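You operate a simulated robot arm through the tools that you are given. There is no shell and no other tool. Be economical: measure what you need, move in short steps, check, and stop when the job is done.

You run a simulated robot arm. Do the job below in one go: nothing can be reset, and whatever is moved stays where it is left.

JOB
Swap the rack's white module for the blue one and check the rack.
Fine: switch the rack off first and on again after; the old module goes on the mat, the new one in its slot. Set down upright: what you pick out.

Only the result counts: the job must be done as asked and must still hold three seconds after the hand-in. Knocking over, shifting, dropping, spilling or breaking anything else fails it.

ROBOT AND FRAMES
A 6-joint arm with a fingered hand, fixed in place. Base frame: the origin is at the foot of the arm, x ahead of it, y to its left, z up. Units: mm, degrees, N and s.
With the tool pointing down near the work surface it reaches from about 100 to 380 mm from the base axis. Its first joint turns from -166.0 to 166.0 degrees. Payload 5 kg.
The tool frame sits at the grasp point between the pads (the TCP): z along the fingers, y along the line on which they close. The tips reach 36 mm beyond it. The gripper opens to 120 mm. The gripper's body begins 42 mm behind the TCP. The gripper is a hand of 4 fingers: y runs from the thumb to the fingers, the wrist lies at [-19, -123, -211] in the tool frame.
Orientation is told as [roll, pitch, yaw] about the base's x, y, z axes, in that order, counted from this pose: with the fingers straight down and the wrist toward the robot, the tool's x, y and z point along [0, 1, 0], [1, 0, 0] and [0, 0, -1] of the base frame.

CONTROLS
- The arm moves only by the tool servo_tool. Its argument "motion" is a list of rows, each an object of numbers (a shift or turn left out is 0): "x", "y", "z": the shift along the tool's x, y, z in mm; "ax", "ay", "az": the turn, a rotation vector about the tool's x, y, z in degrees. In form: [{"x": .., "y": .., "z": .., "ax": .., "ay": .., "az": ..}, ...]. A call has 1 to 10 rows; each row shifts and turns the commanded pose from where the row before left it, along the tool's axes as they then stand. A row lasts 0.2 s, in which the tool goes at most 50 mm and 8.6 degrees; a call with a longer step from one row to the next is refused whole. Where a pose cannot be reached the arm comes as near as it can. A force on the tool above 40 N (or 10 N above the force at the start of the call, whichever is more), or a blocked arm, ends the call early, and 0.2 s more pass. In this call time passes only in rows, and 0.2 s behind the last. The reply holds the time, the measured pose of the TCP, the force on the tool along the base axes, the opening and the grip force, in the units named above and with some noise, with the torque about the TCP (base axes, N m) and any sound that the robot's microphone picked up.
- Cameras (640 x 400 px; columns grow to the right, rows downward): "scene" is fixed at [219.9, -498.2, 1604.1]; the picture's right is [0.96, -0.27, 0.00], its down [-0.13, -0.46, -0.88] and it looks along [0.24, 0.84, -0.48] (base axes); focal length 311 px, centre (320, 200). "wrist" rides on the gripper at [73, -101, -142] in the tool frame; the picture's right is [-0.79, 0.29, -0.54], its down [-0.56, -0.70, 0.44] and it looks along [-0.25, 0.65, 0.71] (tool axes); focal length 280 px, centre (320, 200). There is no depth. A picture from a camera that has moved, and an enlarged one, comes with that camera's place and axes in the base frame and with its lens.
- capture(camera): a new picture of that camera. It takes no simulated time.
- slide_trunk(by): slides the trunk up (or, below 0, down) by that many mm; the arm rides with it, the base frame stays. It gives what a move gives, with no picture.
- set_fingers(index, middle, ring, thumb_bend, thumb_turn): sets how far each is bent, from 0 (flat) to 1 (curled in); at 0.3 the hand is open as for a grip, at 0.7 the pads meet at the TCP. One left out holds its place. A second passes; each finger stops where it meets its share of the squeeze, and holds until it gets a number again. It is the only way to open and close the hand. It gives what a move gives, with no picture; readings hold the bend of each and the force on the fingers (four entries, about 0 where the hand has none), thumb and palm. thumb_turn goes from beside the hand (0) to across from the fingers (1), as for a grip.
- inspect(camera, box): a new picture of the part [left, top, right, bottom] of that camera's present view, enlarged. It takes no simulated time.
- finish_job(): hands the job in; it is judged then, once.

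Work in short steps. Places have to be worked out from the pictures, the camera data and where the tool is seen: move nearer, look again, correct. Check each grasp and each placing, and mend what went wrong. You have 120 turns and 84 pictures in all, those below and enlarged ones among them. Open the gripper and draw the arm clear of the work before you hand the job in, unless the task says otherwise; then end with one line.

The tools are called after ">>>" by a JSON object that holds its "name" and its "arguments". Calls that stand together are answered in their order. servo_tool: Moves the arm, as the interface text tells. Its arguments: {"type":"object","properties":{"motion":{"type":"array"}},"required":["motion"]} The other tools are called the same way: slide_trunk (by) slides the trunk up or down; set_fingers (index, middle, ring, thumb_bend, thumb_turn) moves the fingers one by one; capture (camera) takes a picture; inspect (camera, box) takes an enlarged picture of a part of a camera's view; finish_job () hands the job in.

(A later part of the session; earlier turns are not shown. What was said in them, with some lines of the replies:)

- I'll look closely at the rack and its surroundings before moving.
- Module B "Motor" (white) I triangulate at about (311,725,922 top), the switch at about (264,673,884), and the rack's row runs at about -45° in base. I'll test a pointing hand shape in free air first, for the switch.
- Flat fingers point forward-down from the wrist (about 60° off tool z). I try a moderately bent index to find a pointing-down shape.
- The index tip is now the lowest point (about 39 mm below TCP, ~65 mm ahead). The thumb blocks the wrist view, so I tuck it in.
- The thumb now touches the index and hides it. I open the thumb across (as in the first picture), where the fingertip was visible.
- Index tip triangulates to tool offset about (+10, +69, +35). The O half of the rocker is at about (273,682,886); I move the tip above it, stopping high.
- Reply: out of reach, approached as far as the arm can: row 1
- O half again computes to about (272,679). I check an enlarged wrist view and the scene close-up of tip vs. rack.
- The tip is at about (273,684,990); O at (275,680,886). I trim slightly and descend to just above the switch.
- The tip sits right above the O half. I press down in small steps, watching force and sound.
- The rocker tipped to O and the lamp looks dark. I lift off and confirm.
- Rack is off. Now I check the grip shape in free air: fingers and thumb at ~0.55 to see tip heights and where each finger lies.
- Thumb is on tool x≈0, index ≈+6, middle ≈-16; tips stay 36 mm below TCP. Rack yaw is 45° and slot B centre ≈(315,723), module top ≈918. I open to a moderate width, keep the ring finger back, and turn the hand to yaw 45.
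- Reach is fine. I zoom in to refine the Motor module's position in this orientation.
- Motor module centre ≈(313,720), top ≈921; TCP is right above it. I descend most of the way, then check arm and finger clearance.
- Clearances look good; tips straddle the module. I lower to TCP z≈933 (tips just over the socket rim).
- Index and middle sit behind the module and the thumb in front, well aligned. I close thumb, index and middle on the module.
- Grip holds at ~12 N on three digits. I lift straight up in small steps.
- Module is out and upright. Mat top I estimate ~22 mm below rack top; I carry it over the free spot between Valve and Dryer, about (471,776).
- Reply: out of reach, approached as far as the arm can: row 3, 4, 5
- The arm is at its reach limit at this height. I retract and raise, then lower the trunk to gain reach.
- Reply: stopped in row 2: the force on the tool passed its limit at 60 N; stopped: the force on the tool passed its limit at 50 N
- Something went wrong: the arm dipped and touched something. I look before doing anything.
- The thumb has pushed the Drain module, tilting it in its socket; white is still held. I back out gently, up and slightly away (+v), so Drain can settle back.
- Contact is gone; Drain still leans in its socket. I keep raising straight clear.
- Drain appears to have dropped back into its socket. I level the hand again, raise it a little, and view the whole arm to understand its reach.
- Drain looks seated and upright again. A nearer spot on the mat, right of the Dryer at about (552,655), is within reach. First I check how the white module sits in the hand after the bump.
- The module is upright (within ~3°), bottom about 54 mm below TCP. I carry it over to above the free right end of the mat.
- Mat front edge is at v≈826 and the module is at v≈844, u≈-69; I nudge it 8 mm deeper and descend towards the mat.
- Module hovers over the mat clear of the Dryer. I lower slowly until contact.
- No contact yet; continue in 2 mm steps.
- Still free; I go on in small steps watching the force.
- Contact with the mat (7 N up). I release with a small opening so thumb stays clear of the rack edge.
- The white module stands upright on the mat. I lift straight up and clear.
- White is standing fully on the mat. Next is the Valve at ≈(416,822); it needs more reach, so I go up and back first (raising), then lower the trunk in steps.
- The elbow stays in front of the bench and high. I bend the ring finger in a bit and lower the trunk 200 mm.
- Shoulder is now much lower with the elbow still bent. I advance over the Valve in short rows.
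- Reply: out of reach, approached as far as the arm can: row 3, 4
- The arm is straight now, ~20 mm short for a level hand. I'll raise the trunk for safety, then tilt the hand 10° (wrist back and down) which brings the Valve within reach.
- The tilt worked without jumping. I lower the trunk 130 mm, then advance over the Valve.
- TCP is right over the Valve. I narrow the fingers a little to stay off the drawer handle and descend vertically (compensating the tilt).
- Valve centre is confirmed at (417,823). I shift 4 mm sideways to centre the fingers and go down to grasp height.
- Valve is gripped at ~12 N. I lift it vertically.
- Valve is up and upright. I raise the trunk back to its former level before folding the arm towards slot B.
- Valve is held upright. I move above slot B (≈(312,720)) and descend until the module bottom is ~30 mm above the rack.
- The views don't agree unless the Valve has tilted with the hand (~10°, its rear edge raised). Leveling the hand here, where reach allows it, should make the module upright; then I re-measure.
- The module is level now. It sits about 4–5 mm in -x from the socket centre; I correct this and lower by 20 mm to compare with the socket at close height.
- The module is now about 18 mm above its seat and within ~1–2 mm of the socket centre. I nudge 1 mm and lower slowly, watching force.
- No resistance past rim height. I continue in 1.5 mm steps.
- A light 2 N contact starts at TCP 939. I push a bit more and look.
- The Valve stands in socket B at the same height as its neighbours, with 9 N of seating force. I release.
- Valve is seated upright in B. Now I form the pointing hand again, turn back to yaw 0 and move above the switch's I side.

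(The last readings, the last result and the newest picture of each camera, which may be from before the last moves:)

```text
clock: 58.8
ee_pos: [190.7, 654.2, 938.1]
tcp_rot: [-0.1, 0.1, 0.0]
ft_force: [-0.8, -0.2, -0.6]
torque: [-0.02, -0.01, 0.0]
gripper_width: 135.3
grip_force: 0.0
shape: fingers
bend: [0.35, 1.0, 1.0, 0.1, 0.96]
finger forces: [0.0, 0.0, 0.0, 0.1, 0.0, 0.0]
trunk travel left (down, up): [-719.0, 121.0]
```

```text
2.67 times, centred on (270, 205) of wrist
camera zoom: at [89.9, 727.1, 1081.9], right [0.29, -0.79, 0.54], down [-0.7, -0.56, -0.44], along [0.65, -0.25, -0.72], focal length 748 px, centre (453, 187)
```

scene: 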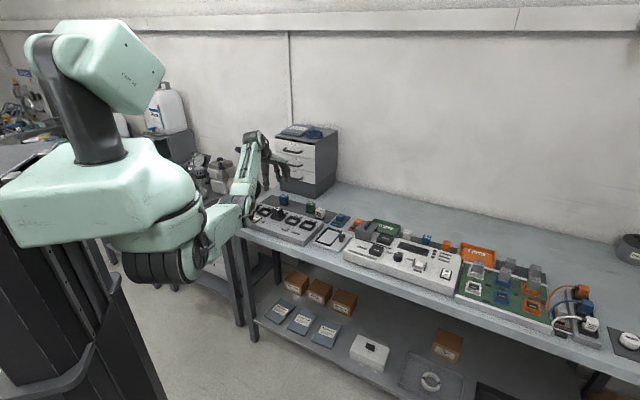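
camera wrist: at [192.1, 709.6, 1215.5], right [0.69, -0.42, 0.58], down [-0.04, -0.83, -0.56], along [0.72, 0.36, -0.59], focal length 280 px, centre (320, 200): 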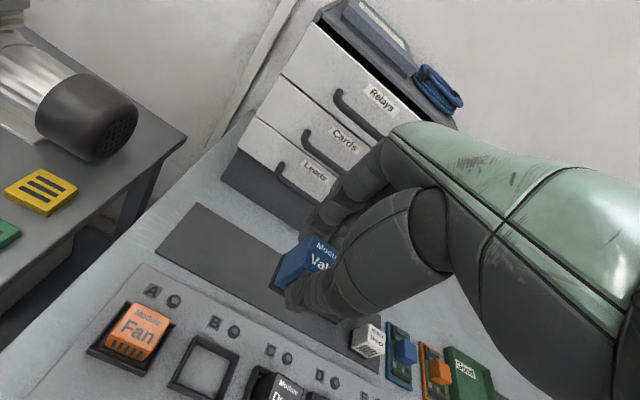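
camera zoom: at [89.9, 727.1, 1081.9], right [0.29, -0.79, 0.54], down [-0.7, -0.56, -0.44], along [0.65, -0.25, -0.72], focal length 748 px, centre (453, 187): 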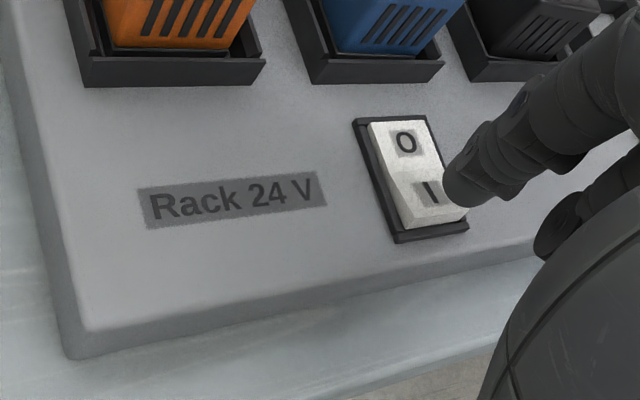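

The tip will land on the I half. I press down in small steps.

>>> {"name": "servo_tool", "arguments": {"motion": [{"z": 6}, {"z": 4}, {"z": 4}, {"z": 3}, {"z": 3}]}}

>>> {"name": "servo_tool", "arguments": {"motion": [{"z": -15}, {"z": -30}, {"z": -40}]}}

>>> {"name": "capture", "arguments": {"camera": "wrist"}}

```text
clock: 60.0
ee_pos: [190.9, 655.4, 922.3]
tcp_rot: [0.1, 0.0, 0.1]
ft_force: [-4.4, -1.0, 13.0]
torque: [0.11, -0.78, -0.03]
gripper_width: 135.7
grip_force: 6.3
shape: fingers
bend: [0.34, 1.0, 1.0, 0.1, 0.96]
finger forces: [13.3, 0.1, 0.0, 0.0, 0.1, 0.1]
trunk travel left (down, up): [-719.0, 121.0]
```

```text
clock: 60.8
ee_pos: [192.7, 655.6, 1005.6]
tcp_rot: [-0.2, 0.2, 0.0]
ft_force: [0.4, 0.1, 0.0]
torque: [-0.01, -0.01, 0.01]
gripper_width: 135.3
grip_force: 0.0
shape: fingers
bend: [0.35, 1.0, 1.0, 0.1, 0.96]
finger forces: [0.0, 0.0, 0.1, 0.0, 0.0, 0.0]
trunk travel left (down, up): [-719.0, 121.0]
```

```text
7 pictures are left
camera wrist: at [92.1, 728.4, 1148.3], right [0.29, -0.79, 0.54], down [-0.7, -0.56, -0.44], along [0.65, -0.25, -0.71], focal length 280 px, centre (320, 200)
```

wrist: 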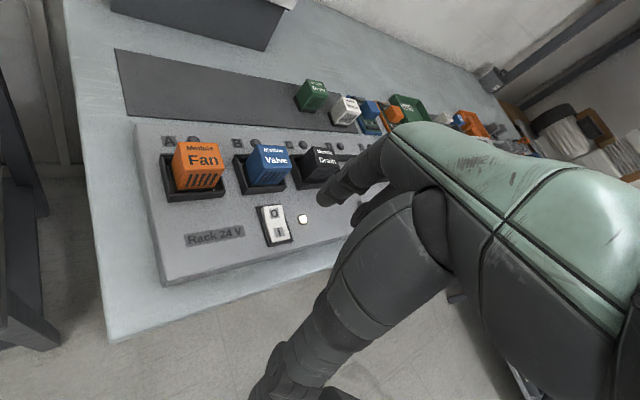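

The lamp is lit: rack is on. The Check button computes to ≈(373,562,889); I move the fingertip above it.

>>> {"name": "servo_tool", "arguments": {"motion": [{"x": -25.4, "y": 28.8}, {"x": -25.4, "y": 28.8}, {"x": -25.4, "y": 28.8}, {"x": -25.4, "y": 28.8}, {"z": 30}, {"z": 25}]}}

>>> {"name": "inspect", "arguments": {"camera": "wrist", "box": [210, 110, 410, 235]}}

>>> {"name": "inspect", "arguments": {"camera": "scene", "box": [240, 185, 336, 245]}}

```text
clock: 62.2
ee_pos: [308.9, 553.1, 950.2]
tcp_rot: [-0.1, 0.1, 0.0]
ft_force: [-0.2, -0.3, -0.4]
torque: [0.0, 0.03, -0.02]
gripper_width: 135.0
grip_force: 0.1
shape: fingers
bend: [0.35, 1.0, 1.0, 0.1, 0.96]
finger forces: [0.0, 0.0, 0.0, 0.0, 0.0, 0.0]
trunk travel left (down, up): [-719.0, 121.0]
```

```text
3.20 times, centred on (310, 172) of wrist
camera zoom: at [208.2, 625.8, 1092.3], right [0.29, -0.79, 0.54], down [-0.7, -0.56, -0.44], along [0.65, -0.25, -0.72], focal length 897 px, centre (352, 288)
```

zoom: 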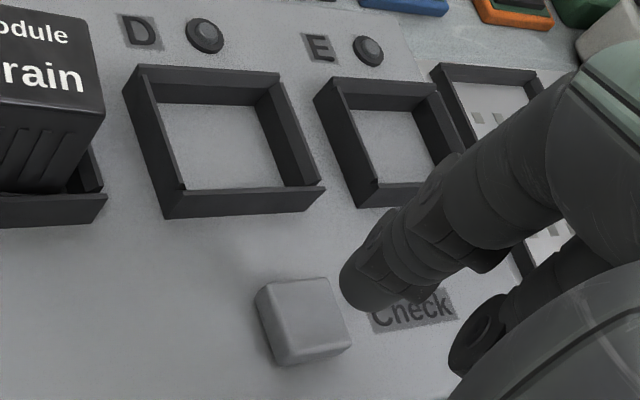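

```text
6.67 times, centred on (288, 215) of scene
camera zoom: at [219.9, -498.2, 1604.1], right [0.96, -0.27, 0.0], down [-0.13, -0.46, -0.88], along [0.24, 0.84, -0.48], focal length 2070 px, centre (533, 100)
```

zoom: 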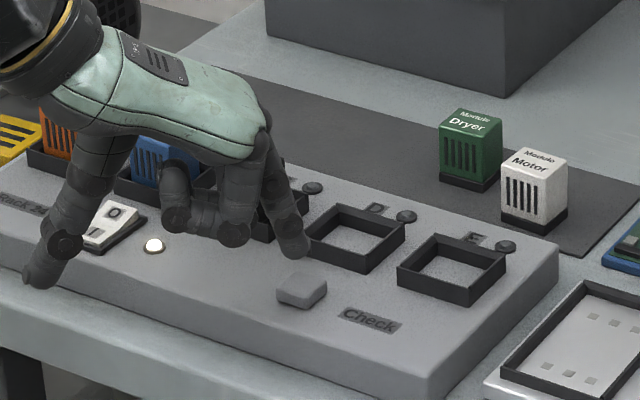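

Tip is within ~4 mm of the Check button's centre; I trim and press.

>>> {"name": "servo_tool", "arguments": {"motion": [{"x": 4, "y": -1.5, "z": 10}, {"z": 7}, {"z": 4}, {"z": 3}, {"z": 3}, {"z": 3}]}}

```text
clock: 63.6
ee_pos: [306.1, 556.2, 920.4]
tcp_rot: [0.0, 0.1, 0.0]
ft_force: [-1.2, 0.1, 5.6]
torque: [0.06, -0.33, 0.03]
gripper_width: 135.6
grip_force: 2.8
shape: fingers
bend: [0.35, 1.0, 1.0, 0.1, 0.96]
finger forces: [5.8, 0.0, 0.0, 0.1, 0.1, 0.1]
trunk travel left (down, up): [-719.0, 121.0]
heard: click
```

The button clicked. I lift off and check the slot lamps.

>>> {"name": "servo_tool", "arguments": {"motion": [{"z": -15}, {"z": -30}, {"z": -40}, {"y": -40, "z": -20}, {"y": -40, "z": -20}, {"y": -30, "z": -20}]}}

>>> {"name": "inspect", "arguments": {"camera": "scene", "box": [236, 175, 332, 235]}}

```text
clock: 65.0
ee_pos: [204.5, 568.9, 1047.8]
tcp_rot: [-0.1, 0.0, 0.0]
ft_force: [0.1, -1.1, -0.3]
torque: [-0.01, 0.04, 0.04]
gripper_width: 135.2
grip_force: 0.1
shape: fingers
bend: [0.35, 1.0, 1.0, 0.1, 0.96]
finger forces: [0.0, 0.0, 0.1, 0.0, 0.0, 0.1]
out of reach, approached as far as the arm can: row 6
trunk travel left (down, up): [-719.0, 121.0]
```

```text
6.67 times, centred on (284, 205) of scene
camera zoom: at [219.9, -498.2, 1604.1], right [0.96, -0.27, 0.0], down [-0.13, -0.46, -0.88], along [0.24, 0.84, -0.48], focal length 2070 px, centre (560, 167)
```

zoom: 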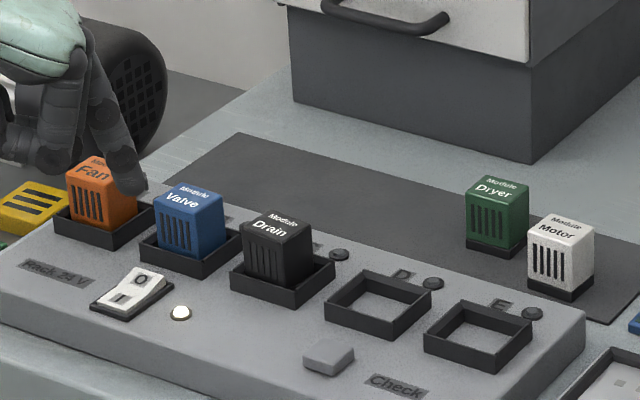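

All modules stand upright. I view the slot lamps from the wrist camera to verify the check.

>>> {"name": "capture", "arguments": {"camera": "wrist"}}

```text
3 pictures are left
camera wrist: at [104.5, 641.1, 1190.6], right [0.29, -0.79, 0.54], down [-0.7, -0.56, -0.44], along [0.65, -0.25, -0.71], focal length 280 px, centre (320, 200)
```

wrist: 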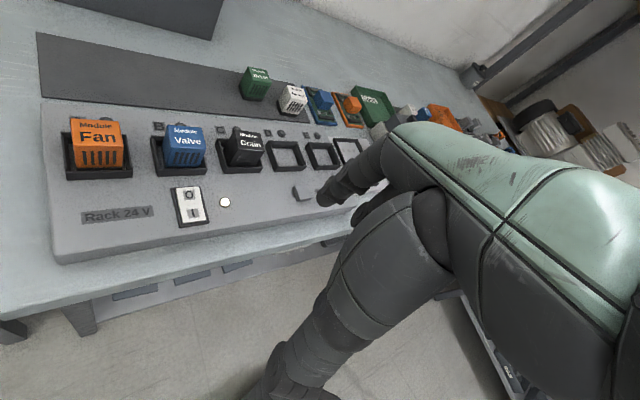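

I look closer at the lamps and how Drain sits.

>>> {"name": "inspect", "arguments": {"camera": "scene", "box": [243, 194, 291, 224]}}

```text
13.33 times, centred on (267, 209) of scene
camera zoom: at [219.9, -498.2, 1604.1], right [0.96, -0.27, 0.0], down [-0.13, -0.46, -0.88], along [0.24, 0.84, -0.48], focal length 4141 px, centre (1027, 80)
```

zoom: 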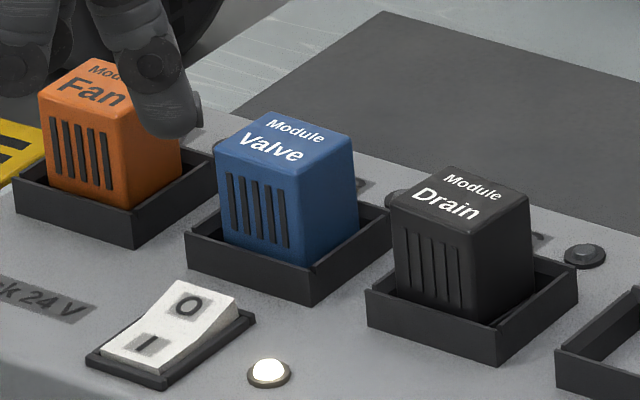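

All three modules sit equally deep, the power lamp is lit, but the slot lamps are dark by now. I press Check once more and look while it is held, to see its result.

>>> {"name": "servo_tool", "arguments": {"motion": [{"y": 20}, {"x": -6, "y": 41}, {"x": -6, "y": 41}]}}

```text
clock: 65.8
ee_pos: [308.6, 557.8, 1045.6]
tcp_rot: [-0.1, 0.2, 0.0]
ft_force: [-0.5, -0.6, -0.1]
torque: [-0.01, -0.01, 0.0]
gripper_width: 135.0
grip_force: 0.1
shape: fingers
bend: [0.35, 1.0, 1.0, 0.1, 0.96]
finger forces: [0.0, 0.0, 0.1, 0.0, 0.0, 0.1]
trunk travel left (down, up): [-719.0, 121.0]
```

Back above the button at (308.6,557.8); I descend and press again.

>>> {"name": "servo_tool", "arguments": {"motion": [{"y": -2, "z": 40}, {"z": 40}, {"z": 25}, {"z": 10}, {"z": 4}, {"z": 3}, {"z": 3}]}}

>>> {"name": "inspect", "arguments": {"camera": "scene", "box": [236, 180, 332, 240]}}

```text
clock: 67.4
ee_pos: [305.7, 557.6, 922.2]
tcp_rot: [0.0, 0.0, 0.0]
ft_force: [-0.2, 0.7, 1.6]
torque: [0.04, -0.16, 0.02]
gripper_width: 135.8
grip_force: 1.7
shape: fingers
bend: [0.35, 1.0, 1.0, 0.1, 0.96]
finger forces: [2.3, 0.0, 0.0, 0.0, 0.0, 0.0]
trunk travel left (down, up): [-719.0, 121.0]
heard: click
```

```text
6.67 times, centred on (284, 210) of scene
camera zoom: at [219.9, -498.2, 1604.1], right [0.96, -0.27, 0.0], down [-0.13, -0.46, -0.88], along [0.24, 0.84, -0.48], focal length 2070 px, centre (560, 133)
```

zoom: 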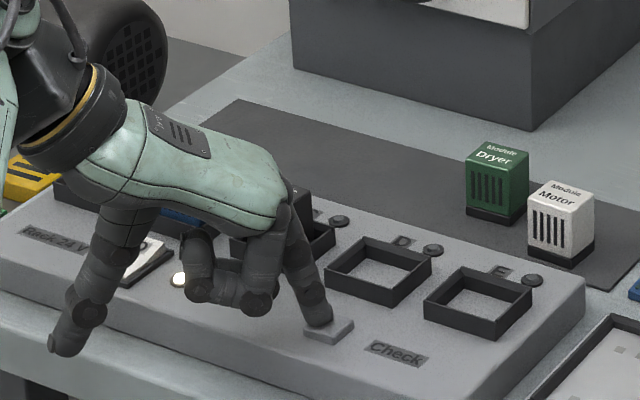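

The button clicked again; no lamp reports a fault. I retreat and open the hand clear of the work.

>>> {"name": "servo_tool", "arguments": {"motion": [{"z": -15}, {"z": -30}, {"z": -40}, {"z": -30, "y": -20}, {"y": -40}, {"y": -30, "z": -10}]}}

>>> {"name": "set_fingers", "arguments": {"index": 0.3, "middle": 0.3, "ring": 0.3, "thumb_bend": 0.3, "thumb_turn": 1}}

>>> {"name": "inspect", "arguments": {"camera": "scene", "box": [236, 175, 332, 235]}}

```text
clock: 68.8
ee_pos: [214.1, 559.6, 1045.8]
tcp_rot: [-0.1, 0.1, 0.2]
ft_force: [-0.3, 0.8, -0.3]
torque: [-0.01, 0.02, 0.0]
gripper_width: 135.0
grip_force: 0.1
shape: fingers
bend: [0.35, 1.0, 1.0, 0.1, 0.96]
finger forces: [0.1, 0.1, 0.1, 0.0, 0.0, 0.1]
trunk travel left (down, up): [-719.0, 121.0]
```

```text
clock: 69.8
ee_pos: [215.0, 558.6, 1046.0]
tcp_rot: [0.0, 0.0, 0.1]
ft_force: [0.8, 0.4, 0.6]
torque: [0.04, 0.0, 0.01]
gripper_width: 123.7
grip_force: 0.2
shape: fingers
bend: [0.3, 0.3, 0.3, 0.3, 0.97]
finger forces: [0.1, 0.0, 0.0, 0.0, 0.1, 0.1]
trunk travel left (down, up): [-719.0, 121.0]
```

```text
6.67 times, centred on (284, 205) of scene
camera zoom: at [219.9, -498.2, 1604.1], right [0.96, -0.27, 0.0], down [-0.13, -0.46, -0.88], along [0.24, 0.84, -0.48], focal length 2070 px, centre (560, 167)
```

zoom: 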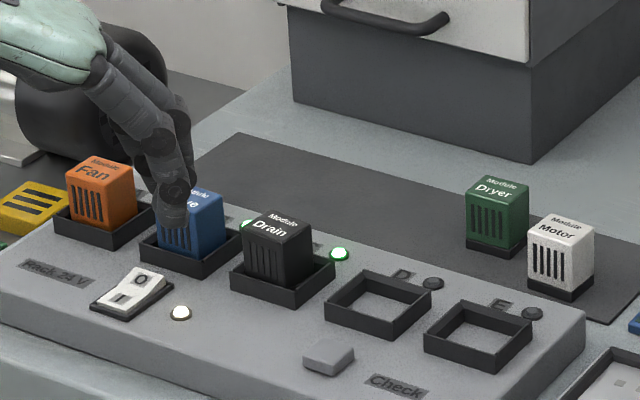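

The slot lamps for B and C are now green, so the check passed. Power is on, white stands on the mat, and the hand is open and clear, so I hand in.

>>> {"name": "finish_job", "arguments": {}}

```text
The job is handed in.
```

The blue Valve module is in slot B and the white Motor module stands upright on the mat; the rack was switched off for the swap, is on again, and the slot B and C lamps went green after Check. I could not see A's lamp after the check. On the way to the mat the hand bumped the black Drain module and tilted it in its socket. It settled back upright, and its lamp (C) is one of the two that went green.
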